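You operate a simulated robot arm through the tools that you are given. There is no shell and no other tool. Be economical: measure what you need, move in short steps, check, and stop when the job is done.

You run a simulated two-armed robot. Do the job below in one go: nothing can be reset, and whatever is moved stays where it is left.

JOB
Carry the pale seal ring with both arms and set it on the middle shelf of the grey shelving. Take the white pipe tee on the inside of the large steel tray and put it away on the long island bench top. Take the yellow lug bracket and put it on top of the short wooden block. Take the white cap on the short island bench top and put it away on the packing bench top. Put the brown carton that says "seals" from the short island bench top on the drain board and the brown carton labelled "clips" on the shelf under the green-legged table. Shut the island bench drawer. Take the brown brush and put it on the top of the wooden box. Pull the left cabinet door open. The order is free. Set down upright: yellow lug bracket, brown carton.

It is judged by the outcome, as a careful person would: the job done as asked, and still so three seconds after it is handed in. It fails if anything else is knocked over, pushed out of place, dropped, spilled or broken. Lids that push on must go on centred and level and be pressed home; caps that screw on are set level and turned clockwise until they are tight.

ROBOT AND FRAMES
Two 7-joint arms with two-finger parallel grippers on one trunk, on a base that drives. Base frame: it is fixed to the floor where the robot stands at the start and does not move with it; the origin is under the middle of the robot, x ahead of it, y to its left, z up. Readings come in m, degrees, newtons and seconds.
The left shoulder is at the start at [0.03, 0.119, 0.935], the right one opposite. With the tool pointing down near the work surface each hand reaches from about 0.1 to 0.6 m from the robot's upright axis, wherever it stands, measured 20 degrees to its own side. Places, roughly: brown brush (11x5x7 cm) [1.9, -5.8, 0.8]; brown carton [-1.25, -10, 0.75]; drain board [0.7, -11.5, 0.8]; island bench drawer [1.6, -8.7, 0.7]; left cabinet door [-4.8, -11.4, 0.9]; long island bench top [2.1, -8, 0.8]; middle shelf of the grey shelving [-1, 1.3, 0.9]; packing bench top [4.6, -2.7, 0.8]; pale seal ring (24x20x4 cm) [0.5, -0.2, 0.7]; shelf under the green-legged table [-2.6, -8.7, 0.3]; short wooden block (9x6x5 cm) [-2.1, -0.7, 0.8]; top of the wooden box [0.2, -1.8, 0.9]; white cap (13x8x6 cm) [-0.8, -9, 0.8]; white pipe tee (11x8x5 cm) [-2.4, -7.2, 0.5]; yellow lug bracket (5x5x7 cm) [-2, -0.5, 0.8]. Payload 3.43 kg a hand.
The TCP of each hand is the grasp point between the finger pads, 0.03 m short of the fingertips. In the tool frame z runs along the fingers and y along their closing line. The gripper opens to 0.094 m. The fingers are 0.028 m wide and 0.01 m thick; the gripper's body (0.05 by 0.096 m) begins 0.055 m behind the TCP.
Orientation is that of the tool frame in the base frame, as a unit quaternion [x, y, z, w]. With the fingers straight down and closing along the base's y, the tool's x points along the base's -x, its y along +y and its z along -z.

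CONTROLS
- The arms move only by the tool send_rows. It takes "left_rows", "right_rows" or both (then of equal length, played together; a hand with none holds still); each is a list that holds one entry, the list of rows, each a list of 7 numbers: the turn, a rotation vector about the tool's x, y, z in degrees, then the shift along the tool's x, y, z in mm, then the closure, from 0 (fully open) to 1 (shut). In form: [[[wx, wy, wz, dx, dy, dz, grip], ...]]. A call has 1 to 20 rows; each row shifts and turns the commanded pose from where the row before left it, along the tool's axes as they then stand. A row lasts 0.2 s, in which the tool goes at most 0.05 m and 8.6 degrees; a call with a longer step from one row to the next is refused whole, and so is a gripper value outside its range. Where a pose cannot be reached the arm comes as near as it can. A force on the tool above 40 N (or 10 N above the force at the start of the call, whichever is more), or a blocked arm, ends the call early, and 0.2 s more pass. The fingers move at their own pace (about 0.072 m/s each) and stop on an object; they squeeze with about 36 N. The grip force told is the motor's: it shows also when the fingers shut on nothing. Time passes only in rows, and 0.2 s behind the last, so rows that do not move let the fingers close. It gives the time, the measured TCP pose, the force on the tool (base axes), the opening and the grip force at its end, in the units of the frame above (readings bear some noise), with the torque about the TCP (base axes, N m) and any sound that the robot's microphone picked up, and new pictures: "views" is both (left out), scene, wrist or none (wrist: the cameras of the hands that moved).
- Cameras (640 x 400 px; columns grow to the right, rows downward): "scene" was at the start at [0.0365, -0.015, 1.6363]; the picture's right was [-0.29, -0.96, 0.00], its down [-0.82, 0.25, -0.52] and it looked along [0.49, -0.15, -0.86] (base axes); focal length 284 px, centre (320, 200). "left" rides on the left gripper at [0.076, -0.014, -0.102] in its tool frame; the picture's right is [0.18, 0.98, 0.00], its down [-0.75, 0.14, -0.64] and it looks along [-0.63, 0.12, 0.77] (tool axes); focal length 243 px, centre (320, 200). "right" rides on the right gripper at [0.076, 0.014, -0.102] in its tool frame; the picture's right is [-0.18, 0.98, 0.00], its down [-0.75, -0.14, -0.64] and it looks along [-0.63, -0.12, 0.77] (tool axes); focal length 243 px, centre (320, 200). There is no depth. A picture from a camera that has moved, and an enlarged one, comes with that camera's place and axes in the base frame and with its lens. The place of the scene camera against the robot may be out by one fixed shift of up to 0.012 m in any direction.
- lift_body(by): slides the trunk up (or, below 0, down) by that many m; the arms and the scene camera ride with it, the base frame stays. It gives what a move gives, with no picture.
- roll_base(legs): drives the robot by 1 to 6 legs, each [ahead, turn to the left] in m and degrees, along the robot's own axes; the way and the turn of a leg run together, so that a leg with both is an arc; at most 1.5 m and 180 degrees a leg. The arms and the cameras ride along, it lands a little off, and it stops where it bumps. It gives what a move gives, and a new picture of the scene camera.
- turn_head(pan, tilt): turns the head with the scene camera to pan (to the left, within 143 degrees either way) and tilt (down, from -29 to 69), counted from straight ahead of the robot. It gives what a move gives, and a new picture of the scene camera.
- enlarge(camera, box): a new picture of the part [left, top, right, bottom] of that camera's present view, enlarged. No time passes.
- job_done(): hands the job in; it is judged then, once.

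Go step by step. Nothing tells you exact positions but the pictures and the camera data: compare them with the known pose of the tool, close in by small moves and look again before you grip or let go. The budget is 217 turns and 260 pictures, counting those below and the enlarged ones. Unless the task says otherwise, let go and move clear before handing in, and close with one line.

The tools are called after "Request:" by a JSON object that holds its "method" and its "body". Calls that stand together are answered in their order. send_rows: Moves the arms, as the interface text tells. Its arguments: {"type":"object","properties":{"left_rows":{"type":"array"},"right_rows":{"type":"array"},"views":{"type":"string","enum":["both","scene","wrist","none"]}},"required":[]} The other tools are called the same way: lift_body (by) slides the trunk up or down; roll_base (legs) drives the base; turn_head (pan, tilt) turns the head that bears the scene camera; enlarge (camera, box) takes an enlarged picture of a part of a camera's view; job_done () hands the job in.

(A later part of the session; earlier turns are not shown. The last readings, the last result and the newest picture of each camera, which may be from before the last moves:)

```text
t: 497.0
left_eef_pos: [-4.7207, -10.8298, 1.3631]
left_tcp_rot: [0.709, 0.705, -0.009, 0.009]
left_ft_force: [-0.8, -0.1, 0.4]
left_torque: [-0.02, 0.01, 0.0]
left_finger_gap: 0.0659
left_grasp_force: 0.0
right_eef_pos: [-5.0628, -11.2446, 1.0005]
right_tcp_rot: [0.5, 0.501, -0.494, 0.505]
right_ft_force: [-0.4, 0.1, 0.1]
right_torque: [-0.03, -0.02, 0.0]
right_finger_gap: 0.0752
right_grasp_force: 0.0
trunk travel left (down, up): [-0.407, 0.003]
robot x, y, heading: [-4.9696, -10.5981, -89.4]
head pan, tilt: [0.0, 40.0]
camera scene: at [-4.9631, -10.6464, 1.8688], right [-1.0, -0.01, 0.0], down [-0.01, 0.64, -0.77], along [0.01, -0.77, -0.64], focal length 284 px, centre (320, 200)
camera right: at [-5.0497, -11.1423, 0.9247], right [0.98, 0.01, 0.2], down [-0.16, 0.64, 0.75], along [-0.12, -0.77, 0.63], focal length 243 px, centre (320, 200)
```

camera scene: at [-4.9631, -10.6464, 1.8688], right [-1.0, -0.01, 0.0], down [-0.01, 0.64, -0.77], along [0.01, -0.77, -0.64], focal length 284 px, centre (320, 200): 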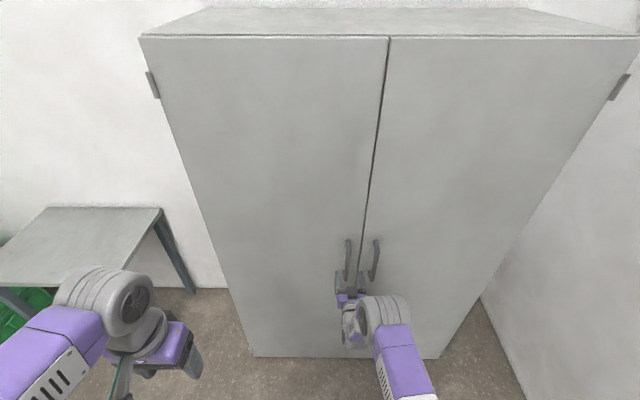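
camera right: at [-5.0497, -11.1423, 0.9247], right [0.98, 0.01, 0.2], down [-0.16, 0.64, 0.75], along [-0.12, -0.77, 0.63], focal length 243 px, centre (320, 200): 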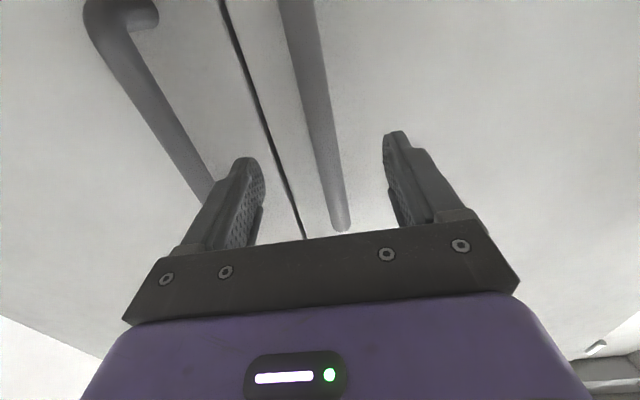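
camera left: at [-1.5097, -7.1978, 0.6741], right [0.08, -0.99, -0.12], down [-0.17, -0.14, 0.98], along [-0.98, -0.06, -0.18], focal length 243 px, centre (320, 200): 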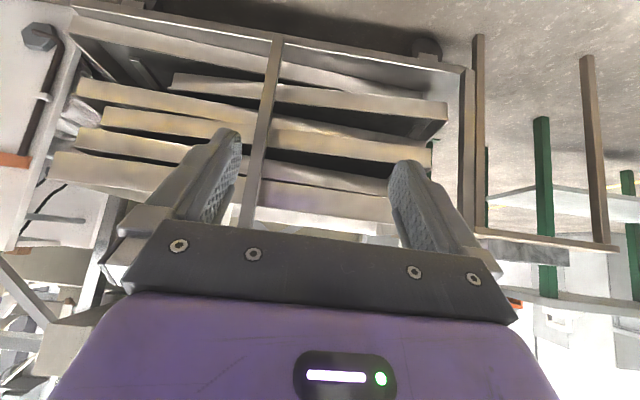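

The bar is between the fingers at y≈-11.30. I'll advance 50 mm and close.

Request:
{"method": "send_rows", "body": {"right_rows": [[[0, 0, 0, 0, 0, 25, 0.2], [0, 0, 0, 0, 0, 25, 0.2], [0, 0, 0, 0, 0, 0, 0.6], [0, 0, 0, 0, 0, 0, 1], [0, 0, 0, 0, 0, 0, 1], [0, 0, 0, 0, 0, 0, 1]]], "views": "wrist"}}

```text
t: 498.4
left_eef_pos: [-4.7199, -10.8295, 1.3622]
left_tcp_rot: [0.71, 0.704, -0.009, 0.009]
left_ft_force: [0.1, 0.3, -0.4]
left_torque: [-0.01, -0.02, -0.01]
left_finger_gap: 0.0657
left_grasp_force: 0.0
right_eef_pos: [-5.0599, -11.2946, 1.0004]
right_tcp_rot: [0.499, 0.502, -0.493, 0.506]
right_ft_force: [12.9, -0.3, -2.2]
right_torque: [-0.11, 0.86, 0.13]
right_finger_gap: 0.0224
right_grasp_force: 45.3
trunk travel left (down, up): [-0.407, 0.003]
robot x, y, heading: [-4.9642, -10.5953, -89.5]
head pan, tilt: [0.0, 40.0]
camera right: at [-5.0465, -11.1927, 0.9244], right [0.98, 0.02, 0.19], down [-0.16, 0.64, 0.75], along [-0.11, -0.77, 0.63], focal length 243 px, centre (320, 200)
```

right: 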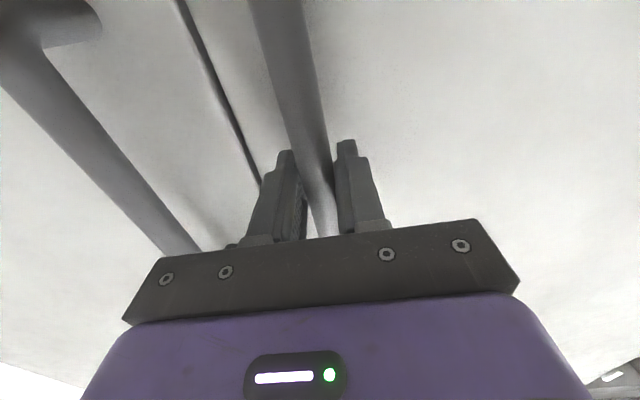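

The bar is gripped (22 mm). I'll swing the door along its hinge arc (radius ≈0.525 m) in 2° steps.

Request:
{"method": "send_rows", "body": {"right_rows": [[[1, 0, 0, 0, 1, -9, 1], [2, 0, 0, 0, 2.5, -18.1, 1], [2, 0, 0, 0, 2.5, -18.1, 1], [2, 0, 0, 0, 2.5, -18.1, 1], [2, 0, 0, 0, 2.5, -18.1, 1], [2, 0, 0, 0, 2.5, -18.1, 1], [2, 0, 0, 0, 2.5, -18.1, 1], [2, 0, 0, 0, 2.5, -18.1, 1], [2, 0, 0, 0, 2.5, -18.1, 1], [0, 0, 0, 0, 0, 0, 1]]], "views": "scene"}}

```text
t: 500.6
left_eef_pos: [-4.7191, -10.8316, 1.3612]
left_tcp_rot: [0.71, 0.704, -0.01, 0.008]
left_ft_force: [-0.3, -0.1, 0.2]
left_torque: [0.02, -0.04, -0.02]
left_finger_gap: 0.0657
left_grasp_force: 0.1
right_eef_pos: [-5.0215, -11.1468, 1.0018]
right_tcp_rot: [0.568, 0.423, -0.562, 0.427]
right_ft_force: [17.0, -7.4, 1.8]
right_torque: [0.9, 0.64, 0.07]
right_finger_gap: 0.0222
right_grasp_force: 44.7
trunk travel left (down, up): [-0.407, 0.003]
robot x, y, heading: [-4.9652, -10.5955, -89.3]
head pan, tilt: [0.0, 40.0]
camera scene: at [-4.96, -10.6485, 1.8688], right [-1.0, -0.01, 0.0], down [-0.01, 0.64, -0.77], along [0.01, -0.77, -0.64], focal length 284 px, centre (320, 200)
```

scene: 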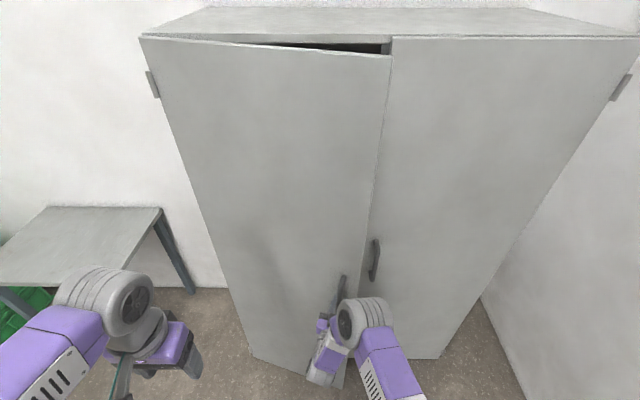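

The door is swinging. I'll continue along the arc.

Request:
{"method": "send_rows", "body": {"right_rows": [[[2, 0, 0, 0, 5, -18, 1], [2, 0, 0, 0, 4, -18, 1], [2, 0, 0, 0, 4, -18, 1], [2, 0, 0, 0, 4, -18, 1], [2, 0, 0, 0, 4, -18, 1], [2, 0, 0, 0, 4, -18, 1], [2, 0, 0, 0, 4, -18, 1], [2, 0, 0, 0, 4, -18, 1], [0, 0, 0, 0, 0, 0, 1]]], "views": "scene"}}

```text
t: 502.4
left_eef_pos: [-4.7228, -10.8282, 1.3622]
left_tcp_rot: [0.711, 0.703, -0.008, 0.01]
left_ft_force: [-0.6, -0.7, 0.3]
left_torque: [0.05, 0.05, -0.03]
left_finger_gap: 0.066
left_grasp_force: 0.0
right_eef_pos: [-4.9493, -11.0282, 1.0011]
right_tcp_rot: [0.622, 0.344, -0.616, 0.34]
right_ft_force: [-13.8, 10.6, 6.3]
right_torque: [0.17, -0.6, -0.2]
right_finger_gap: 0.0223
right_grasp_force: 44.8
trunk travel left (down, up): [-0.407, 0.003]
robot x, y, heading: [-4.9673, -10.5971, -89.6]
head pan, tilt: [0.0, 40.0]
stopped in row 8 (right hand): the force on the tool passed its limit at 42 N (the readings are from after the stop); the commanded pose is now the measured one
camera scene: at [-4.964, -10.6442, 1.8691], right [-1.0, -0.01, 0.0], down [0.0, 0.64, -0.77], along [0.01, -0.77, -0.64], focal length 284 px, centre (320, 200)
```

scene: 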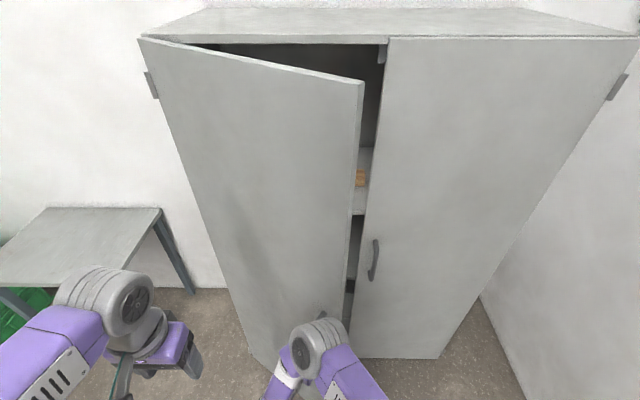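

The door is at about 32°. I'll release, pull the left hand back, and go around the door's edge to push it further open from inside.

Request:
{"method": "send_rows", "body": {"left_rows": [[[0, 0, 0, 0, 0, 0, 0.3], [0, 0, 0, 0, 0, 0, 0.3], [0, 0, 0, 0, 0, 0, 0.3], [0, 0, 0, 20, 0, 0, 0.3], [0, 0, 0, 20, 0, 0, 0.3], [0, 0, 0, 20, 0, 0, 0.3], [0, 0, 0, 20, 0, 0, 0.3], [0, 0, 0, 20, 0, 0, 0.3], [0, 0, 0, 0, 0, 0, 0.3], [0, 0, 0, 0, 0, 0, 0.3], [0, 0, 0, 0, 0, 0, 0.3], [0, 0, 0, 0, 0, 0, 0.3], [0, 0, 0, 0, 0, 0, 0.3], [0, 0, 0, 0, 0, 0, 0.3], [0, 0, 0, 0, 0, 0, 0.3], [0, 0, 0, 0, 0, 0, 0.3], [0, 0, 0, 0, 0, 0, 0.3], [0, 0, 0, 0, 0, 0, 0.3]]], "right_rows": [[[0, 0, 0, 0, 0, 0, 0.4], [0, 0, 0, 0, 0, 0, 0.3], [0, 0, 0, 0, 0, 0, 0.3], [0, 0, 0, 0, 0, -25, 0.3], [0, 0, 0, 0, 0, -30, 0.3], [0, 0, 0, 0, 0, -35, 0.3], [-8.25, 0, 0, 0, 0, 0, 1], [-8.25, 0, 0, 0, -10, 0, 1], [-8.25, 0, 0, 0, -20, 0, 1], [-8.25, 0, 0, 0, -30, 0, 1], [0, 0, 0, 0, -40, 0, 1], [0, 0, 0, 0, -40, 0, 1], [0, 0, 0, 0, -40, 0, 1], [0, 0, 0, 0, -40, 0, 1], [0, 0, 0, 0, -35, 10, 1], [0, 0, 0, 0, 0, 40, 1], [0, 0, 0, 0, 0, 40, 1], [0, 0, 0, 0, 0, 0, 1]]], "views": "scene"}}

```text
t: 504.5
left_eef_pos: [-4.7215, -10.7297, 1.3587]
left_tcp_rot: [0.71, 0.704, -0.009, 0.01]
left_ft_force: [-0.1, -0.7, 0.4]
left_torque: [-0.02, 0.01, 0.0]
left_finger_gap: 0.0656
left_grasp_force: 0.1
right_eef_pos: [-4.9123, -10.9761, 1.018]
right_tcp_rot: [0.527, 0.415, -0.509, 0.539]
right_ft_force: [0.0, 0.6, -0.3]
right_torque: [-0.04, -0.01, 0.02]
right_finger_gap: 0.0
right_grasp_force: 33.1
trunk travel left (down, up): [-0.407, 0.003]
robot x, y, heading: [-4.9649, -10.5954, -89.8]
head pan, tilt: [0.0, 40.0]
stopped in row 10 (right hand): the arm was blocked; the commanded pose is now the measured one
camera scene: at [-4.9648, -10.647, 1.8688], right [-1.0, -0.01, 0.0], down [0.0, 0.64, -0.77], along [0.01, -0.77, -0.64], focal length 284 px, centre (320, 200)
```

scene: 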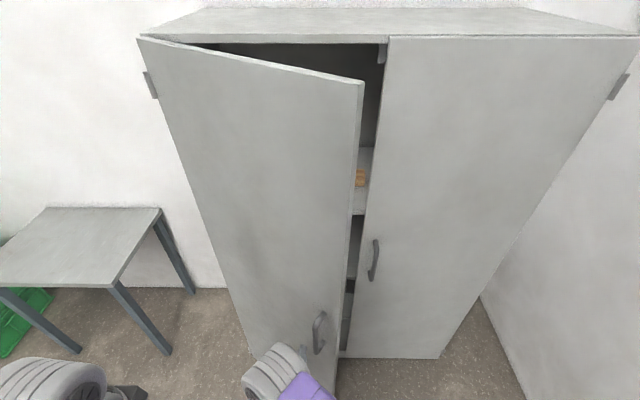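

The arm got blocked while folded close. I'll back the base 0.2 m to make room, then move the hand to the right of the door edge.

Request:
{"method": "roll_base", "body": {"legs": [[-0.2, 0]]}}

Request:
{"method": "send_rows", "body": {"right_rows": [[[-4, 0, 0, 0, -25, 20, 1], [-4, 0, 0, 0, -30, 20, 1], [-4, 0, 0, 0, -35, 0, 1], [0, 0, 0, 0, -40, 0, 1], [0, 0, 0, 0, -40, 0, 1], [0, 0, 0, 0, -40, 0, 1], [0, 0, 0, 0, -30, 0, 1], [0, 0, 0, 0, 0, 0, 1]]], "views": "scene"}}

```text
t: 506.1
left_eef_pos: [-4.7244, -10.5355, 1.3608]
left_tcp_rot: [0.712, 0.702, -0.008, 0.009]
left_ft_force: [-0.1, 0.9, -0.5]
left_torque: [-0.01, 0.0, 0.02]
left_finger_gap: 0.0659
left_grasp_force: 0.1
right_eef_pos: [-4.9143, -10.7797, 1.0171]
right_tcp_rot: [0.528, 0.415, -0.51, 0.538]
right_ft_force: [1.2, 0.4, 0.1]
right_torque: [-0.03, -0.02, -0.01]
right_finger_gap: 0.0
right_grasp_force: 33.3
trunk travel left (down, up): [-0.407, 0.003]
robot x, y, heading: [-4.9665, -10.4022, -89.7]
head pan, tilt: [0.0, 40.0]
camera scene: at [-4.9651, -10.4509, 1.8688], right [-1.0, -0.01, 0.0], down [0.0, 0.64, -0.77], along [0.0, -0.77, -0.64], focal length 284 px, centre (320, 200)
```

scene: 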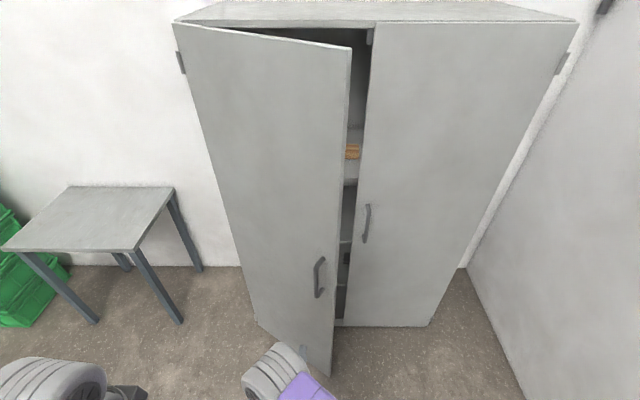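

```text
t: 507.9
left_eef_pos: [-4.7235, -10.5359, 1.3589]
left_tcp_rot: [0.711, 0.703, -0.008, 0.009]
left_ft_force: [0.2, -0.4, -1.0]
left_torque: [0.03, 0.03, 0.0]
left_finger_gap: 0.0655
left_grasp_force: 0.1
right_eef_pos: [-5.1527, -10.8407, 0.9909]
right_tcp_rot: [0.468, 0.466, -0.463, 0.59]
right_ft_force: [0.6, -0.4, 0.8]
right_torque: [0.0, 0.01, -0.01]
right_finger_gap: 0.0001
right_grasp_force: 33.2
trunk travel left (down, up): [-0.407, 0.003]
robot x, y, heading: [-4.967, -10.3986, -89.7]
head pan, tilt: [0.0, 40.0]
camera scene: at [-4.9646, -10.4511, 1.8688], right [-1.0, -0.01, 0.0], down [0.0, 0.64, -0.77], along [0.0, -0.77, -0.64], focal length 284 px, centre (320, 200)
```

scene: 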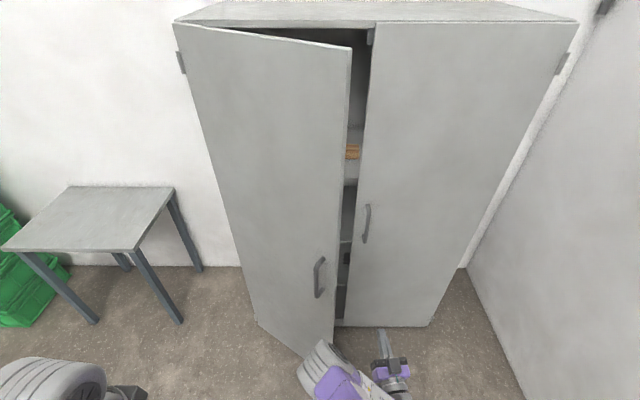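

The hand is right of the door edge. I'll reach inside and push towards +x.

Request:
{"method": "send_rows", "body": {"right_rows": [[[0, 0, 0, 0, -2, 37, 1], [0, 0, 0, 0, -2, 37, 1], [0, 0, 0, 0, -2, 37, 1], [0, 0, 0, 0, -2, 37, 1], [0, 0, 0, 0, -2, 37, 1], [0, 0, 0, 0, -2, 37, 1], [0, 0, 0, 0, -2, 37, 1], [0, 0, 0, 0, 20, 0, 1], [0, 0, 0, 0, 20, 0, 1], [0, 0, 0, 0, 20, 0, 1], [0, 0, 0, 0, 20, 0, 1], [0, 0, 0, 0, 20, 0, 1], [0, 0, 0, 0, 20, 0, 1], [0, 0, 0, 0, 20, -3, 1], [0, 0, 0, 0, 20, -3, 1], [0, 0, 0, 0, 20, -3, 1], [0, 0, 0, 0, 20, -3, 1], [0, 0, 0, 0, 20, -5, 1], [0, 0, 0, 0, 20, -5, 1], [0, 0, 0, 0, 20, -5, 1], [0, 0, 0, 0, 0, 0, 1]]], "views": "scene"}}

```text
refused: the rows must be a list of 1 to 20 entries
```

Request:
{"method": "send_rows", "body": {"right_rows": [[[0, 0, 0, 0, -2, 37, 1], [0, 0, 0, 0, -2, 37, 1], [0, 0, 0, 0, -2, 37, 1], [0, 0, 0, 0, -2, 37, 1], [0, 0, 0, 0, -2, 37, 1], [0, 0, 0, 0, -2, 37, 1], [0, 0, 0, 0, -2, 37, 1], [0, 0, 0, 0, 20, 0, 1], [0, 0, 0, 0, 20, 0, 1], [0, 0, 0, 0, 20, 0, 1], [0, 0, 0, 0, 20, 0, 1], [0, 0, 0, 0, 20, 0, 1], [0, 0, 0, 0, 20, 0, 1], [0, 0, 0, 0, 22, -3, 1], [0, 0, 0, 0, 22, -3, 1], [0, 0, 0, 0, 22, -3, 1], [0, 0, 0, 0, 22, -3, 1], [0, 0, 0, 0, 22, -5, 1], [0, 0, 0, 0, 22, -5, 1], [0, 0, 0, 0, 0, 0, 1]]], "views": "scene"}}

```text
t: 510.8
left_eef_pos: [-4.7244, -10.5354, 1.3602]
left_tcp_rot: [0.712, 0.702, -0.009, 0.01]
left_ft_force: [0.3, 0.0, -0.2]
left_torque: [0.07, 0.04, -0.02]
left_finger_gap: 0.0659
left_grasp_force: 0.0
right_eef_pos: [-5.0276, -11.0785, 1.0349]
right_tcp_rot: [0.474, 0.463, -0.473, 0.581]
right_ft_force: [-17.7, 12.1, 9.7]
right_torque: [0.81, 0.22, 1.15]
right_finger_gap: 0.0002
right_grasp_force: 33.3
trunk travel left (down, up): [-0.407, 0.003]
robot x, y, heading: [-4.9651, -10.3978, -89.7]
head pan, tilt: [0.0, 40.0]
stopped in row 14 (right hand): the force on the tool passed its limit at 50 N (the readings are from after the stop); the commanded pose is now the measured one
camera scene: at [-4.9655, -10.4493, 1.869], right [-1.0, 0.0, 0.0], down [0.0, 0.64, -0.77], along [0.0, -0.77, -0.64], focal length 284 px, centre (320, 200)
```

scene: 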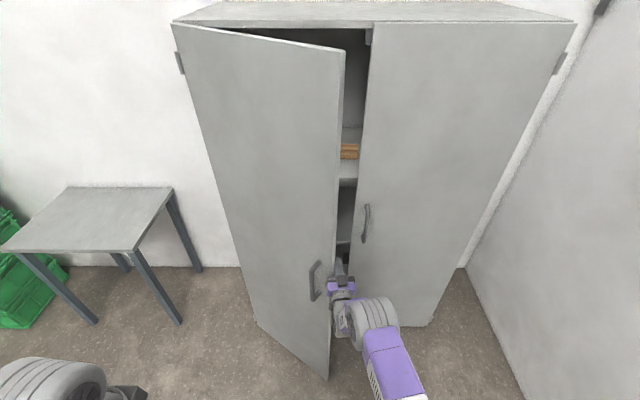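

The side push only partly works. I'll hook instead: angle the closed fingers behind the door edge, then back the base to pull it.

Request:
{"method": "send_rows", "body": {"right_rows": [[[0, 0, 0, 0, -20, 15, 1], [0, 0, 0, 0, -10, 25, 1], [0, 0, 0, 0, 0, 25, 1], [-7.5, 0, 0, 0, 0, 0, 1], [-7.5, 0, 0, 0, 0, 0, 1], [-7.5, 0, 0, 0, 0, 0, 1], [-7.5, 0, 0, 0, 0, 0, 1], [-7.5, 0, 0, 0, 0, 0, 1], [-7.5, 0, 0, 0, 0, 0, 1], [0, 0, 0, 0, 0, 20, 1], [0, 0, 0, 0, 0, 0, 1]]], "views": "scene"}}

```text
t: 511.6
left_eef_pos: [-4.7248, -10.5363, 1.3606]
left_tcp_rot: [0.713, 0.701, -0.009, 0.01]
left_ft_force: [0.3, -0.6, 0.1]
left_torque: [0.03, 0.07, -0.01]
left_finger_gap: 0.0656
left_grasp_force: 0.2
right_eef_pos: [-5.0641, -11.1423, 1.0321]
right_tcp_rot: [0.481, 0.462, -0.477, 0.573]
right_ft_force: [-21.0, 10.7, 6.4]
right_torque: [0.55, 0.4, 1.2]
right_finger_gap: 0.0
right_grasp_force: 32.9
trunk travel left (down, up): [-0.407, 0.003]
robot x, y, heading: [-4.9712, -10.399, -90.1]
head pan, tilt: [0.0, 40.0]
stopped in row 4 (right hand): the force on the tool passed its limit at 46 N (the readings are from after the stop); the commanded pose is now the measured one
camera scene: at [-4.9662, -10.4503, 1.8689], right [-1.0, 0.0, 0.0], down [0.0, 0.64, -0.77], along [0.0, -0.77, -0.64], focal length 284 px, centre (320, 200)
```

scene: 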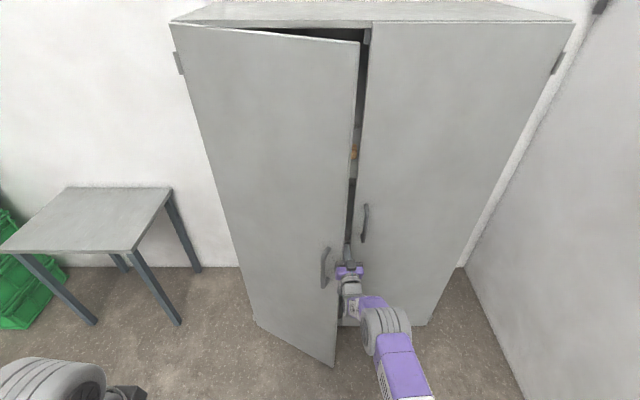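

That wedges the door. I'll withdraw the right hand and use the left hand on the handle instead, which suits this swing direction.

Request:
{"method": "send_rows", "body": {"left_rows": [[[0, 0, 0, 0, 0, 0, 0.3], [0, 0, 0, 0, 0, 0, 0.3], [0, 0, 0, -30, 0, 34, 0.3], [0, 0, 0, -30, 0, 34, 0.3], [0, 0, 0, -30, 0, 34, 0.3], [0, 0, 0, -30, 0, 34, 0.3], [0, 0, 0, -30, 0, 34, 0.3], [0, 0, 0, -30, 0, 34, 0.3], [0, 0, 0, -30, -10, 34, 0.3], [0, 0, 0, -30, -10, 34, 0.3], [0, 0, 0, -30, -10, 34, 0.3], [0, -8.2, 0, 0, 0, 0, 0.3], [0, -8.2, 0, 0, 0, 0, 0.3], [0, -8.2, 0, 0, 0, 0, 0.3], [0, -8.2, 0, 0, 0, 0, 0.3], [0, -8.2, 0, 0, 0, 0, 0.3], [0, -8.2, 0, 0, 0, 0, 0.3], [0, -8.2, 0, 0, 0, 0, 0.3], [0, -8.2, 0, 0, 0, 0, 0.3], [0, -8.2, 0, 0, 0, 0, 0.3]]], "right_rows": [[[0, 0, 0, 0, -4, -20, 1], [0, 0, 0, 0, -4, -30, 1], [0, 0, 0, 0, -5, -40, 1], [0, 0, 0, 0, -5, -40, 1], [0, 0, 0, 0, -5, -40, 1], [0, 0, 0, 0, -5, -40, 1], [0, 0, 0, 0, -20, -40, 1], [0, 0, 0, 0, -30, -30, 1], [0, 0, 0, 0, -30, -20, 1], [0, 0, 0, 0, -30, -20, 1], [0, 0, 0, 0, 0, -20, 1], [0, 0, 0, 0, 0, -20, 1], [0, 0, 0, 0, 0, 0, 1], [0, 0, 0, 0, 0, 0, 1], [0, 0, 0, 0, 0, 0, 1], [0, 0, 0, 0, 0, 0, 1], [0, 0, 0, 0, 0, 0, 1], [0, 0, 0, 0, 0, 0, 1], [0, 0, 0, 0, 0, 0, 1], [0, 0, 0, 0, 0, 0, 1]]], "views": "scene"}}

```text
t: 515.8
left_eef_pos: [-4.7578, -10.8174, 1.059]
left_tcp_rot: [0.564, 0.556, -0.434, 0.429]
left_ft_force: [0.0, -0.7, 1.2]
left_torque: [-0.02, -0.02, -0.03]
left_finger_gap: 0.0657
left_grasp_force: 0.1
left hand out of reach, approached as far as the arm can: row 18
right_eef_pos: [-5.2243, -10.7976, 0.9767]
right_tcp_rot: [0.479, 0.465, -0.472, 0.575]
right_ft_force: [-0.4, -0.9, -0.3]
right_torque: [-0.01, -0.01, -0.03]
right_finger_gap: 0.0
right_grasp_force: 32.8
trunk travel left (down, up): [-0.407, 0.003]
robot x, y, heading: [-4.9693, -10.4011, -90.1]
head pan, tilt: [0.0, 40.0]
camera scene: at [-4.9659, -10.4513, 1.8688], right [-1.0, 0.0, 0.0], down [0.0, 0.64, -0.77], along [0.0, -0.77, -0.64], focal length 284 px, centre (320, 200)
```

scene: 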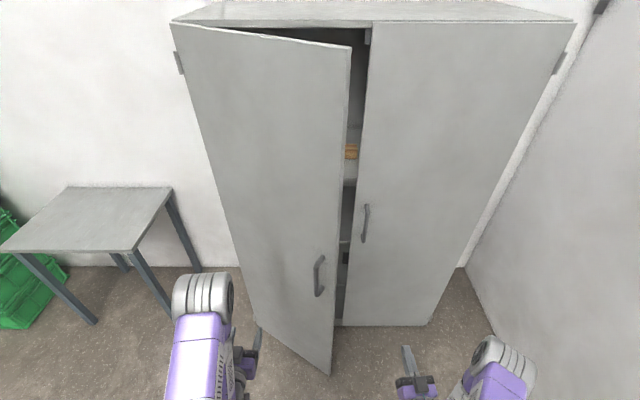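

The door is near 31°, with its handle at about [-4.95, -11.03]. I'll level and angle the left hand square to the door and move to a pre-grasp.

Request:
{"method": "send_rows", "body": {"left_rows": [[[0, -7.5, 0, 0, 0, 0, 0.1], [0, -7.5, 0, 0, 0, 0, 0.1], [7.75, 0, 0, 0, 0, 0, 0.1], [7.75, 0, 0, 0, 0, 0, 0.1], [7.75, 0, 0, 0, 0, 0, 0.1], [7.75, 0, 0, 0, 0, 0, 0.1], [0, 0, 0, 8, -14, 25, 0.1], [0, 0, 0, 8, -14, 25, 0.1], [0, 0, 0, 8, -14, 25, 0.1], [0, 0, 0, 8, -14, 25, 0.1], [0, 0, 0, 8, 0, 30, 0.1], [0, 0, 0, 0, 0, 0, 0.1]]], "views": "wrist"}}

```text
t: 518.4
left_eef_pos: [-4.8741, -10.8964, 1.0205]
left_tcp_rot: [-0.618, -0.341, 0.619, -0.345]
left_ft_force: [0.2, 0.4, 1.0]
left_torque: [0.01, -0.01, -0.02]
left_finger_gap: 0.0846
left_grasp_force: 0.0
right_eef_pos: [-5.2225, -10.7975, 0.9774]
right_tcp_rot: [0.479, 0.465, -0.473, 0.574]
right_ft_force: [0.5, -0.4, 0.1]
right_torque: [0.0, 0.01, 0.01]
right_finger_gap: 0.0001
right_grasp_force: 32.6
trunk travel left (down, up): [-0.407, 0.003]
robot x, y, heading: [-4.9668, -10.4033, -90.0]
head pan, tilt: [0.0, 40.0]
camera left: at [-4.8327, -10.8033, 0.9429], right [0.83, -0.52, -0.18], down [0.46, 0.47, 0.75], along [-0.31, -0.71, 0.63], focal length 243 px, centre (320, 200)
```

left: 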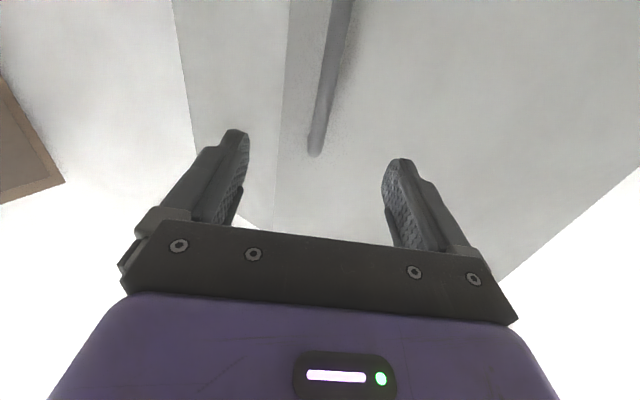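

The bar top shows between the fingers, so the bar is 0.18 m ahead. I'll advance and close on it.

Request:
{"method": "send_rows", "body": {"left_rows": [[[0, 0, 0, 3, 1.3, 34, 0.1], [0, 0, 0, 3, 1.3, 34, 0.1], [0, 0, 0, 3, 1.3, 34, 0.1], [0, 0, 0, 3, 1.3, 34, 0.1], [0, 0, 0, 0, 1.3, 34, 0.1], [0, 0, 0, 0, 0, 0, 0.6], [0, 0, 0, 0, 0, 0, 1], [0, 0, 0, 0, 0, 0, 1], [0, 0, 0, 0, 0, 0, 1], [0, 0, 0, 0, 0, 0, 1]]], "views": "wrist"}}

```text
t: 520.6
left_eef_pos: [-4.9599, -11.0426, 1.0069]
left_tcp_rot: [-0.617, -0.343, 0.618, -0.345]
left_ft_force: [0.3, -0.7, -0.1]
left_torque: [0.23, 0.19, 0.01]
left_finger_gap: 0.0222
left_grasp_force: 45.0
right_eef_pos: [-5.2231, -10.7986, 0.9771]
right_tcp_rot: [0.479, 0.465, -0.473, 0.575]
right_ft_force: [-0.2, -0.1, 0.5]
right_torque: [-0.02, -0.04, -0.02]
right_finger_gap: 0.0001
right_grasp_force: 32.8
trunk travel left (down, up): [-0.407, 0.003]
robot x, y, heading: [-4.9714, -10.4005, -89.9]
head pan, tilt: [0.0, 40.0]
camera left: at [-4.9177, -10.95, 0.9308], right [0.83, -0.52, -0.18], down [0.46, 0.47, 0.75], along [-0.31, -0.71, 0.63], focal length 243 px, centre (320, 200)
```

left: 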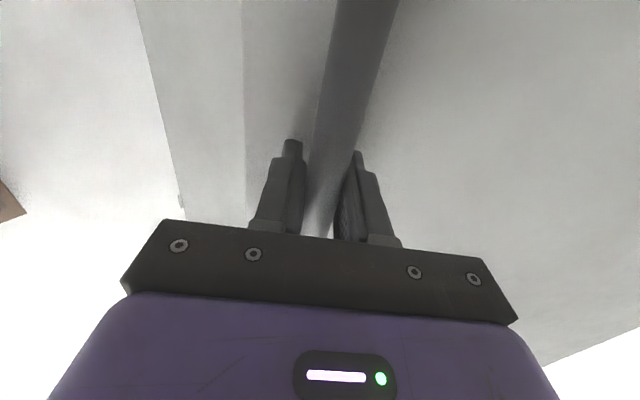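

The left hand holds the handle. I'll continue the arc another ~24°.

Request:
{"method": "send_rows", "body": {"left_rows": [[[1, 0, 0, 0, 1.6, -9, 1], [2, 0, 0, 0, 3.2, -18.2, 1], [2, 0, 0, 0, 3.2, -18.2, 1], [2, 0, 0, 0, 3.2, -18.2, 1], [2, 0, 0, 0, 3.2, -18.2, 1], [2, 0, 0, 0, 3.2, -18.2, 1], [2, 0, 0, 0, 3.2, -18.2, 1], [2, 0, 0, 0, 3.2, -18.2, 1], [2, 0, 0, 0, 3.2, -18.2, 1], [2, 0, 0, 0, 3.2, -18.2, 1], [2, 0, 0, 0, 3.2, -18.2, 1], [2, 0, 0, 0, 3.2, -18.2, 1], [0, 0, 0, 0, 0, 0, 1]]], "views": "scene"}}

```text
t: 522.3
left_eef_pos: [-4.8755, -10.9563, 1.007]
left_tcp_rot: [-0.654, -0.264, 0.657, -0.264]
left_ft_force: [-8.2, 9.0, 7.3]
left_torque: [0.01, -0.45, -0.09]
left_finger_gap: 0.0226
left_grasp_force: 44.9
right_eef_pos: [-5.2242, -10.796, 0.9779]
right_tcp_rot: [0.478, 0.466, -0.472, 0.576]
right_ft_force: [0.0, 0.3, 0.5]
right_torque: [-0.02, 0.04, -0.05]
right_finger_gap: 0.0
right_grasp_force: 32.9
trunk travel left (down, up): [-0.407, 0.003]
robot x, y, heading: [-4.9704, -10.3985, -89.9]
head pan, tilt: [0.0, 40.0]
stopped in row 8 (left hand): the force on the tool passed its limit at 41 N (the readings are from after the stop); the commanded pose is now the measured one
camera scene: at [-4.9661, -10.4488, 1.8691], right [-1.0, 0.0, 0.0], down [0.0, 0.64, -0.77], along [0.0, -0.77, -0.64], focal length 284 px, centre (320, 200)
```

scene: 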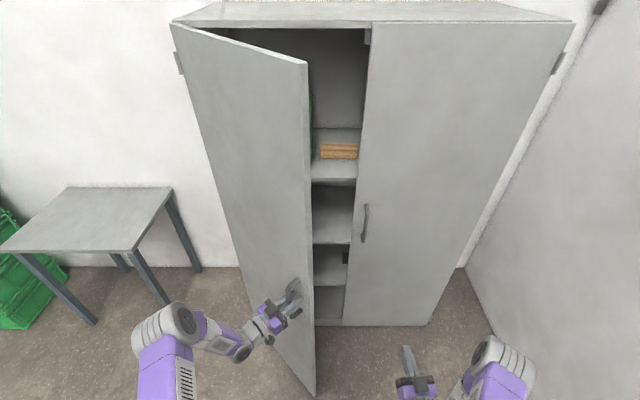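

At about 42°. The force is radial outward, so I'll reduce the inward component and continue.

Request:
{"method": "send_rows", "body": {"left_rows": [[[1, 0, 0, 0, -2, -9, 1], [2, 0, 0, 0, 1, -18.4, 1], [2, 0, 0, 0, 1, -18.4, 1], [2, 0, 0, 0, 1, -18.4, 1], [2, 0, 0, 0, 1, -18.4, 1], [2, 0, 0, 0, 1, -18.4, 1], [2, 0, 0, 0, 1, -18.4, 1], [2, 0, 0, 0, 1, -18.4, 1], [2, 0, 0, 0, 1, -18.4, 1], [2, 0, 0, 0, 1, -18.4, 1], [2, 0, 0, 0, 1, -18.4, 1], [2, 0, 0, 0, 1, -18.4, 1], [0, 0, 0, 0, 0, 0, 1]]], "views": "none"}}

```text
t: 523.9
left_eef_pos: [-4.779, -10.8945, 1.007]
left_tcp_rot: [-0.677, -0.198, 0.68, -0.201]
left_ft_force: [3.3, -4.9, -0.9]
left_torque: [0.13, 0.33, 0.31]
left_finger_gap: 0.0223
left_grasp_force: 45.1
right_eef_pos: [-5.2238, -10.7991, 0.9765]
right_tcp_rot: [0.479, 0.466, -0.472, 0.575]
right_ft_force: [-0.2, 0.5, 0.0]
right_torque: [0.0, -0.01, 0.0]
right_finger_gap: 0.0
right_grasp_force: 33.3
trunk travel left (down, up): [-0.407, 0.003]
robot x, y, heading: [-4.9693, -10.4039, -89.8]
head pan, tilt: [0.0, 40.0]
stopped in row 7 (left hand): the force on the tool passed its limit at 41 N (the readings are from after the stop); the commanded pose is now the measured one
```

About 55° now. One more stretch with a slightly larger inward component.

Request:
{"method": "send_rows", "body": {"left_rows": [[[1, 0, 0, 0, 3, -9, 1], [2, 0, 0, 0, 2.2, -18.3, 1], [2, 0, 0, 0, 2.2, -18.3, 1], [2, 0, 0, 0, 2.2, -18.3, 1], [2, 0, 0, 0, 2.2, -18.3, 1], [2, 0, 0, 0, 2.2, -18.3, 1], [2, 0, 0, 0, 2.2, -18.3, 1], [2, 0, 0, 0, 2.2, -18.3, 1], [2, 0, 0, 0, 2.2, -18.3, 1], [0, 0, 0, 0, 0, 0, 1]]], "views": "scene"}}

```text
t: 526.1
left_eef_pos: [-4.6306, -10.8501, 1.0062]
left_tcp_rot: [-0.699, -0.094, 0.702, -0.099]
left_ft_force: [2.5, -19.4, 5.4]
left_torque: [0.58, -0.3, -0.04]
left_finger_gap: 0.0221
left_grasp_force: 45.0
right_eef_pos: [-5.2245, -10.8003, 0.976]
right_tcp_rot: [0.479, 0.465, -0.472, 0.575]
right_ft_force: [-0.2, 0.4, -0.2]
right_torque: [0.0, 0.02, 0.04]
right_finger_gap: 0.0001
right_grasp_force: 32.8
trunk travel left (down, up): [-0.407, 0.003]
robot x, y, heading: [-4.9685, -10.4025, -90.1]
head pan, tilt: [0.0, 40.0]
camera scene: at [-4.9664, -10.4542, 1.8688], right [-1.0, 0.0, 0.0], down [0.0, 0.64, -0.76], along [0.0, -0.76, -0.64], focal length 284 px, centre (320, 200)
```

scene: 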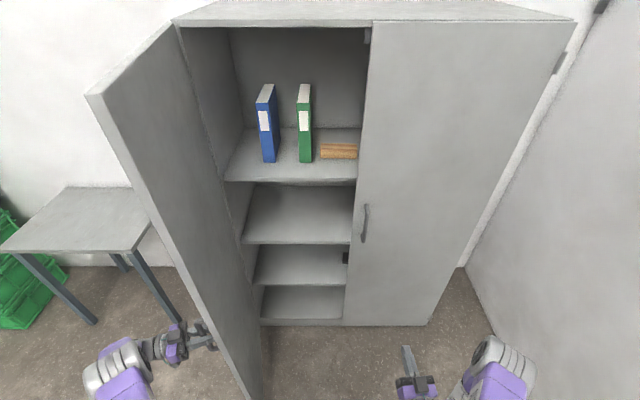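

The door is open at about 72°. I'll release, withdraw sideways and back away.

Request:
{"method": "send_rows", "body": {"left_rows": [[[0, 0, 0, 0, 0, 0, 0.5], [0, 0, 0, 0, 0, 0, 0.2], [0, 0, 0, 0, 0, 0, 0.2], [0, 0, 0, 0, 0, -15, 0.2], [0, 0, 0, 0, 0, -20, 0.2], [0, 0, 0, 0, 0, -20, 0.2], [0, 0, 0, 0, 0, 0, 0.2]]], "views": "none"}}

Request:
{"method": "roll_base", "body": {"legs": [[-0.5, 0]]}}

```text
t: 527.7
left_eef_pos: [-4.578, -10.8313, 1.0056]
left_tcp_rot: [-0.699, -0.094, 0.702, -0.099]
left_ft_force: [0.8, 0.6, -0.6]
left_torque: [0.0, -0.03, 0.02]
left_finger_gap: 0.0753
left_grasp_force: 0.1
right_eef_pos: [-5.2232, -10.7984, 0.9748]
right_tcp_rot: [0.479, 0.465, -0.472, 0.576]
right_ft_force: [0.5, 0.1, 0.4]
right_torque: [-0.01, 0.01, 0.03]
right_finger_gap: 0.0
right_grasp_force: 32.7
trunk travel left (down, up): [-0.407, 0.003]
robot x, y, heading: [-4.9712, -10.4017, -89.8]
head pan, tilt: [0.0, 40.0]
```

```text
t: 530.6
left_eef_pos: [-4.5786, -10.3401, 1.0066]
left_tcp_rot: [-0.699, -0.089, 0.703, -0.095]
left_ft_force: [0.2, 0.4, -0.8]
left_torque: [-0.01, 0.03, -0.01]
left_finger_gap: 0.0752
left_grasp_force: 0.0
right_eef_pos: [-5.2243, -10.3001, 0.9768]
right_tcp_rot: [0.481, 0.463, -0.475, 0.573]
right_ft_force: [0.9, 1.3, -0.2]
right_torque: [0.01, 0.02, 0.0]
right_finger_gap: 0.0
right_grasp_force: 32.5
trunk travel left (down, up): [-0.407, 0.003]
robot x, y, heading: [-4.9636, -9.9044, -90.6]
head pan, tilt: [0.0, 40.0]
camera scene: at [-4.9641, -9.955, 1.8688], right [-1.0, 0.01, 0.0], down [0.01, 0.64, -0.77], along [-0.01, -0.77, -0.64], focal length 284 px, centre (320, 200)
```

scene: 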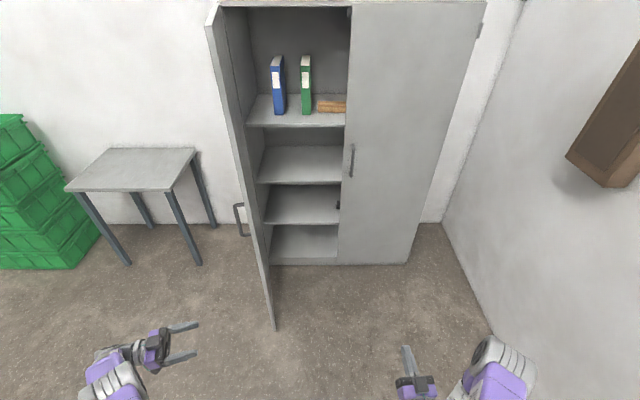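

The door is done. Next is SEALS from the island's west side. I'll restore both hands to vertical, with the right one yawed for the carton.

Request:
{"method": "send_rows", "body": {"left_rows": [[[-8.3, 0, 0, 0, 0, 0, 0], [-8.3, 0, 0, 0, 0, 0, 0], [-8.3, 0, 0, 0, 0, 0, 0], [-8.3, 0, 0, 0, 0, 0, 0], [-8.3, 0, 0, 0, 0, 0, 0], [-8.3, 0, 0, 0, 0, 0, 0], [-8.3, 0, 0, 0, 0, 0, 0], [-8.3, 0, 0, 0, 0, 0, 0], [-8.3, 0, 0, 0, 0, 0, 0], [0, 8.2, 0, 0, 0, 0, 0], [0, 8.2, 0, 0, 0, 0, 0], [0, 8.2, 0, 0, 0, 0, 0], [0, 8.2, 0, 0, 0, 0, 0], [0, 8.2, 0, 0, 0, 0, 0], [0, 8.2, 0, 0, 0, 0, 0], [0, 8.2, 0, 0, 0, 0, 0], [0, 8.2, 0, 0, 0, 0, 0], [0, 8.2, 0, 0, 0, 0, 0], [0, 8.2, 0, 0, 0, 0, 0], [0, 8.2, 0, 0, 0, 0, 0]]], "right_rows": [[[0, 8, 0, 0, 0, 0, 0], [0, 8, 0, 0, 0, 0, 0], [0, 8, 0, 0, 0, 0, 0], [0, 8, 0, 0, 0, 0, 0], [0, 8, 0, 0, 0, 0, 0], [0, 8, 0, 0, 0, 0, 0], [0, 8, 0, 0, 0, 0, 0], [0, 8, 0, 0, 0, 0, 0], [0, 8, 0, 0, 0, 0, 0], [0, 8, 0, 0, 0, 0, 0], [0, 8, 0, 0, 0, 0, 0], [0, 8, 0, 0, 0, 0, 0], [6.4, 0, 0, 0, 0, 0, 0], [0, 0, -8.5, 0, 0, 0, 0], [0, 0, -8.5, 0, 0, 0, 0], [0, 0, -8.5, 0, 0, 0, 0], [0, 0, -8.5, 0, 0, 0, 0], [0, 0, -8.5, 0, 0, 0, 0], [0, 0, -8.5, 0, 0, 0, 0], [0, 0, -8.5, 0, 0, 0, 0]]], "views": "none"}}

Request:
{"method": "send_rows", "body": {"left_rows": [[[0, 0, 0, 20, 0, -20, 0], [0, 0, 0, 20, 0, -20, 0], [0, 0, 0, 20, 0, -20, 0], [0, 0, 0, 20, 0, -20, 0], [0, 0, 0, 0, 0, 0, 0]]], "right_rows": [[[0, 0, -8.5, 0, 0, -10, 0], [0, 0, -8.5, 0, 0, -10, 0], [0, 0, -8.5, 0, 0, -10, 0], [0, 0, 0, 0, 0, -10, 0], [0, 0, 0, 0, 0, 0, 0]]], "views": "none"}}

```text
t: 534.8
left_eef_pos: [-4.5802, -10.3422, 1.007]
left_tcp_rot: [0.708, 0.706, -0.001, -0.001]
left_ft_force: [0.6, 0.5, -0.2]
left_torque: [0.01, 0.0, -0.03]
left_finger_gap: 0.0942
left_grasp_force: 0.1
right_eef_pos: [-5.2252, -10.3011, 0.9772]
right_tcp_rot: [0.22, 0.976, -0.002, 0.0]
right_ft_force: [0.5, 0.1, -0.2]
right_torque: [0.03, -0.03, 0.0]
right_finger_gap: 0.094
right_grasp_force: 0.1
trunk travel left (down, up): [-0.407, 0.003]
robot x, y, heading: [-4.9644, -9.9066, -90.6]
head pan, tilt: [0.0, 40.0]
```

```text
t: 536.0
left_eef_pos: [-4.5793, -10.2622, 1.0865]
left_tcp_rot: [0.709, 0.705, -0.002, -0.001]
left_ft_force: [0.0, 0.4, 0.5]
left_torque: [0.04, 0.0, -0.01]
left_finger_gap: 0.0941
left_grasp_force: 0.1
right_eef_pos: [-5.2236, -10.2993, 1.0157]
right_tcp_rot: [0.001, 1.0, -0.001, 0.0]
right_ft_force: [0.8, -0.4, 0.3]
right_torque: [0.04, 0.01, 0.0]
right_finger_gap: 0.094
right_grasp_force: 0.0
trunk travel left (down, up): [-0.407, 0.003]
robot x, y, heading: [-4.9624, -9.9053, -90.6]
head pan, tilt: [0.0, 40.0]
```

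Both hands are vertical. Driving to the island's west side.

Request:
{"method": "roll_base", "body": {"legs": [[0, 93.7], [1.5, 0], [1.46, 0], [0, -3.1]]}}

```text
t: 554.8
left_eef_pos: [-1.6401, -9.3309, 1.0867]
left_tcp_rot: [-0.004, 1.0, -0.002, 0.002]
left_ft_force: [0.1, 0.6, 0.0]
left_torque: [-0.03, -0.03, -0.01]
left_finger_gap: 0.0939
left_grasp_force: 0.0
right_eef_pos: [-1.5919, -9.9741, 1.0172]
right_tcp_rot: [0.712, -0.702, 0.002, -0.002]
right_ft_force: [-0.4, 0.8, 0.2]
right_torque: [0.03, -0.01, -0.03]
right_finger_gap: 0.0942
right_grasp_force: 0.1
trunk travel left (down, up): [-0.407, 0.003]
robot x, y, heading: [-1.9869, -9.7229, 0.3]
head pan, tilt: [0.0, 40.0]
camera scene: at [-1.9337, -9.7154, 1.8688], right [0.0, -1.0, 0.0], down [-0.64, 0.0, -0.77], along [0.77, 0.0, -0.64], focal length 284 px, centre (320, 200)
```

scene: 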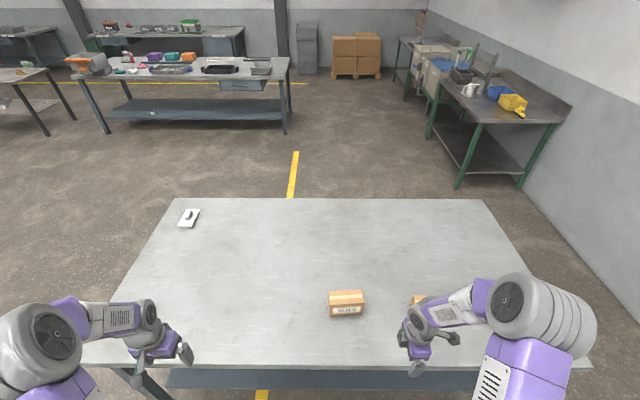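

SEALS is at about [-1.33, -9.816]. I'll drive 6 cm closer and bring the right hand over it.

Request:
{"method": "roll_base", "body": {"legs": [[0.06, 0]]}}

Request:
{"method": "send_rows", "body": {"right_rows": [[[0, 0, 0, -20, -25, 0, 0], [0, 0, 0, -22, -30, 5, 0], [0, 0, 0, -22, -30, 10, 0], [0, 0, 0, -22, -30, 10, 0], [0, 0, 0, -22, -30, 10, 0], [0, 0, 0, -22, -30, 15, 0], [0, 0, 0, -22, -27, 15, 0], [0, 0, 0, 0, 0, 0, 0]]], "views": "wrist"}}

```text
t: 555.8
left_eef_pos: [-1.5797, -9.3296, 1.087]
left_tcp_rot: [-0.005, 1.0, -0.002, 0.001]
left_ft_force: [0.8, 0.0, 0.0]
left_torque: [-0.02, 0.01, 0.01]
left_finger_gap: 0.0939
left_grasp_force: 0.0
right_eef_pos: [-1.5304, -9.9729, 1.0158]
right_tcp_rot: [0.712, -0.702, 0.001, -0.001]
right_ft_force: [0.5, 0.6, -0.7]
right_torque: [-0.02, 0.05, 0.01]
right_finger_gap: 0.0942
right_grasp_force: 0.1
trunk travel left (down, up): [-0.407, 0.003]
robot x, y, heading: [-1.9303, -9.7213, 0.3]
head pan, tilt: [0.0, 40.0]
camera scene: at [-1.8717, -9.7154, 1.8688], right [0.0, -1.0, 0.0], down [-0.64, 0.0, -0.77], along [0.77, 0.0, -0.64], focal length 284 px, centre (320, 200)
```

scene: 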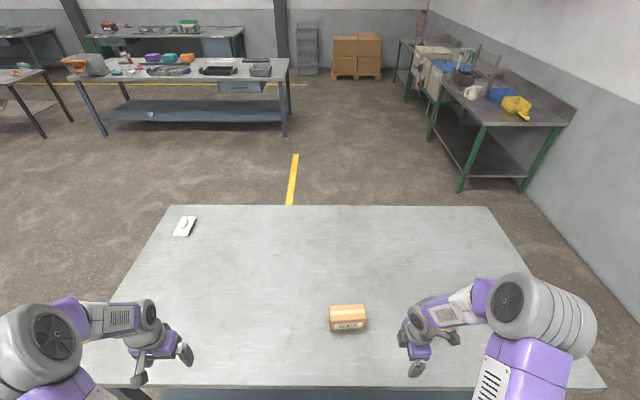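

```text
t: 557.6
left_eef_pos: [-1.5808, -9.3304, 1.0876]
left_tcp_rot: [-0.005, 1.0, -0.001, 0.002]
left_ft_force: [-0.4, -0.3, 1.1]
left_torque: [0.0, 0.0, -0.03]
left_finger_gap: 0.0939
left_grasp_force: 0.0
right_eef_pos: [-1.3315, -9.8198, 0.9539]
right_tcp_rot: [0.711, -0.703, 0.001, -0.002]
right_ft_force: [0.2, -0.8, -0.1]
right_torque: [0.01, -0.02, -0.01]
right_finger_gap: 0.0938
right_grasp_force: 0.1
trunk travel left (down, up): [-0.407, 0.003]
robot x, y, heading: [-1.9267, -9.7215, 0.1]
head pan, tilt: [0.0, 40.0]
camera right: at [-1.3445, -9.8967, 1.0557], right [-0.99, 0.17, 0.0], down [0.13, 0.75, 0.64], along [0.11, 0.63, -0.77], focal length 243 px, centre (320, 200)
```

right: 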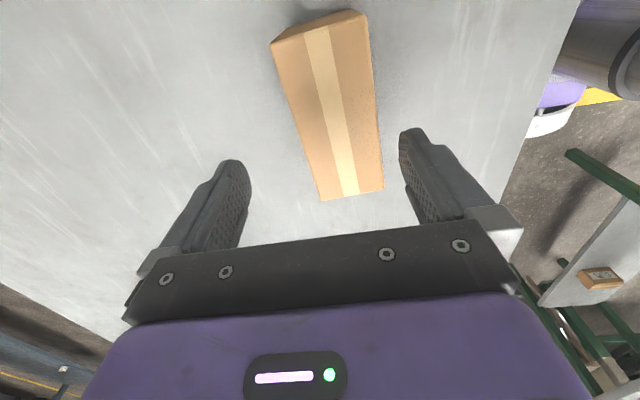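

The carton is centred at [-1.344, -9.815], turned about 4°. I'll align, descend, grip and lift.

Request:
{"method": "send_rows", "body": {"right_rows": [[[0, 0, -3.8, -5, 12, 20, 0], [0, 0, 0, 0, 0, 25, 0], [0, 0, 0, 0, 0, 25, 0], [0, 0, 0, 0, 0, 20, 0], [0, 0, 0, 0, 0, 13, 0], [0, 0, 0, 0, 0, 0, 0.4], [0, 0, 0, 0, 0, 0, 1], [0, 0, 0, 0, 0, 0, 1], [0, 0, 0, 0, 0, 0, 1], [0, 0, 0, 0, 0, -10, 1], [0, 0, 0, 0, 0, -30, 1], [0, 0, 0, 0, 0, -40, 1], [0, 0, 0, 0, 0, -40, 1], [0, 0, 0, 0, 0, -30, 1], [0, 0, 0, 0, 0, 0, 1]]], "views": "wrist"}}

```text
t: 560.8
left_eef_pos: [-1.5794, -9.3291, 1.0866]
left_tcp_rot: [-0.006, 1.0, -0.003, 0.002]
left_ft_force: [0.6, 0.2, -0.1]
left_torque: [0.01, 0.0, -0.04]
left_finger_gap: 0.0941
left_grasp_force: 0.1
right_eef_pos: [-1.3404, -9.816, 0.9993]
right_tcp_rot: [0.735, -0.678, 0.0, 0.0]
right_ft_force: [1.3, -0.3, -3.9]
right_torque: [-0.03, -0.01, 0.03]
right_finger_gap: 0.0642
right_grasp_force: 36.0
trunk travel left (down, up): [-0.407, 0.003]
robot x, y, heading: [-1.9294, -9.719, 0.3]
head pan, tilt: [0.0, 40.0]
camera right: at [-1.3493, -9.8921, 1.1011], right [-0.99, 0.11, 0.0], down [0.08, 0.76, 0.64], along [0.07, 0.64, -0.77], focal length 243 px, centre (320, 200)
```

right: 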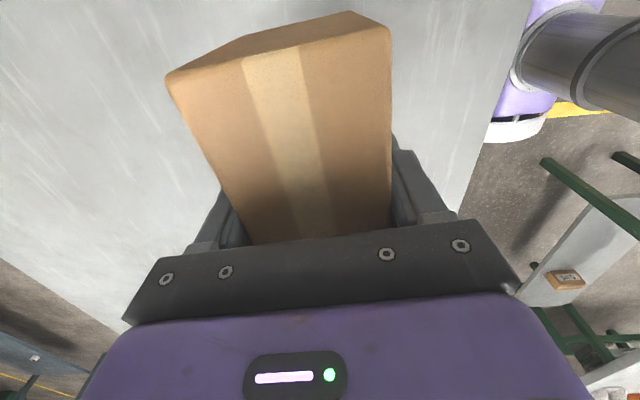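

SEALS is held. I'll take the known-clear north route around the island to the drain board on the south wall.

Request:
{"method": "roll_base", "body": {"legs": [[-0.12, 0], [0, 90], [1.2, 0], [0, -90], [1.5, 0], [0.45, 0]]}}

Request:
{"method": "roll_base", "body": {"legs": [[0, -72], [1.5, 0], [0.6, 0], [0, -18]]}}

```text
t: 584.8
left_eef_pos: [0.2638, -8.138, 1.0863]
left_tcp_rot: [-0.002, 1.0, -0.001, 0.002]
left_ft_force: [0.4, 0.7, 0.7]
left_torque: [-0.04, 0.0, -0.04]
left_finger_gap: 0.094
left_grasp_force: 0.0
right_eef_pos: [0.4992, -8.6264, 0.9992]
right_tcp_rot: [0.731, -0.682, 0.001, -0.001]
right_ft_force: [0.0, -0.1, -1.9]
right_torque: [0.01, 0.0, 0.01]
right_finger_gap: 0.0645
right_grasp_force: 36.2
trunk travel left (down, up): [-0.407, 0.003]
robot x, y, heading: [-0.088, -8.5252, -0.2]
head pan, tilt: [0.0, 40.0]
camera scene: at [-0.0311, -8.5222, 1.8688], right [0.0, -1.0, 0.0], down [-0.64, 0.0, -0.77], along [0.77, 0.0, -0.64], focal length 284 px, centre (320, 200)
```

scene: 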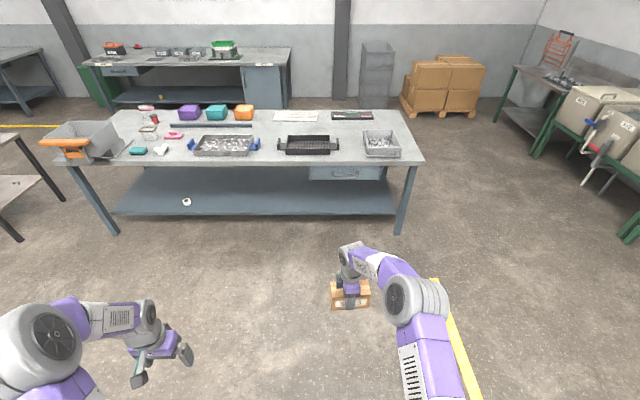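

```text
t: 599.2
left_eef_pos: [0.8633, -10.8637, 1.0863]
left_tcp_rot: [0.713, 0.701, -0.003, 0.0]
left_ft_force: [0.0, 0.9, -0.2]
left_torque: [0.0, 0.02, 0.0]
left_finger_gap: 0.0941
left_grasp_force: 0.0
right_eef_pos: [0.3721, -11.0886, 1.0004]
right_tcp_rot: [-0.025, 1.0, -0.001, -0.001]
right_ft_force: [-0.2, -0.2, -3.6]
right_torque: [-0.01, 0.0, -0.01]
right_finger_gap: 0.0643
right_grasp_force: 35.3
trunk travel left (down, up): [-0.407, 0.003]
robot x, y, heading: [0.4802, -10.504, -91.7]
head pan, tilt: [0.0, 40.0]
camera scene: at [0.4821, -10.5533, 1.8688], right [-1.0, 0.02, 0.0], down [0.02, 0.64, -0.77], along [-0.02, -0.77, -0.64], focal length 284 px, centre (320, 200)
```

scene: 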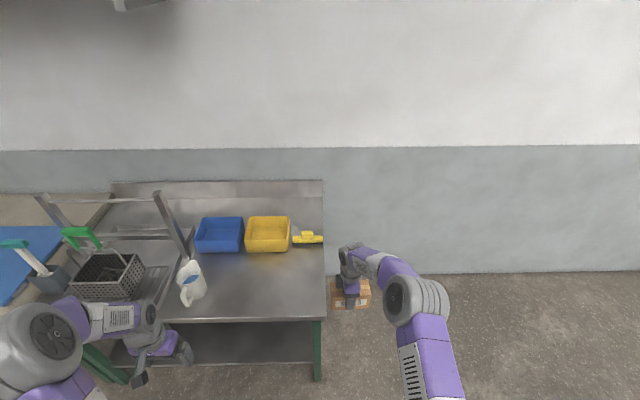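

The drain board's free front-right area is near [0.66, -11.27]. I'll sidestep so it falls under the right hand.

Request:
{"method": "roll_base", "body": {"legs": [[0, 90], [0.26, 0], [0, -88.3], [0.19, 0]]}}

```text
t: 609.8
left_eef_pos: [1.1207, -11.0598, 1.0859]
left_tcp_rot: [0.711, 0.703, -0.002, -0.001]
left_ft_force: [0.2, 0.3, 0.4]
left_torque: [0.02, 0.02, -0.02]
left_finger_gap: 0.0939
left_grasp_force: 0.0
right_eef_pos: [0.6313, -11.2884, 0.9988]
right_tcp_rot: [-0.029, 1.0, -0.002, 0.0]
right_ft_force: [0.4, 1.1, -2.8]
right_torque: [0.03, 0.0, 0.01]
right_finger_gap: 0.0644
right_grasp_force: 36.3
trunk travel left (down, up): [-0.407, 0.003]
robot x, y, heading: [0.7378, -10.7065, -90.9]
head pan, tilt: [0.0, 40.0]
camera scene: at [0.739, -10.753, 1.8688], right [-1.0, 0.02, 0.0], down [0.01, 0.64, -0.77], along [-0.01, -0.77, -0.64], focal length 284 px, centre (320, 200)
```

scene: 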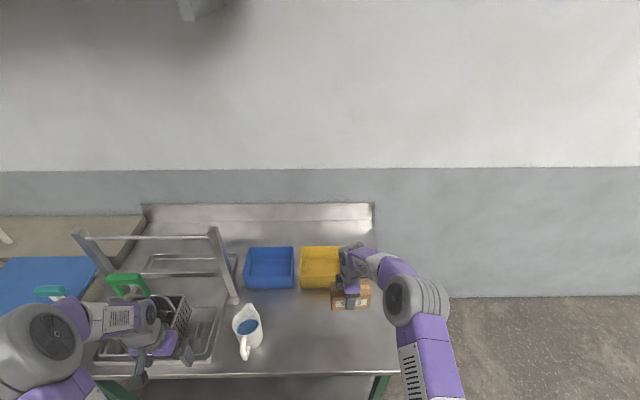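

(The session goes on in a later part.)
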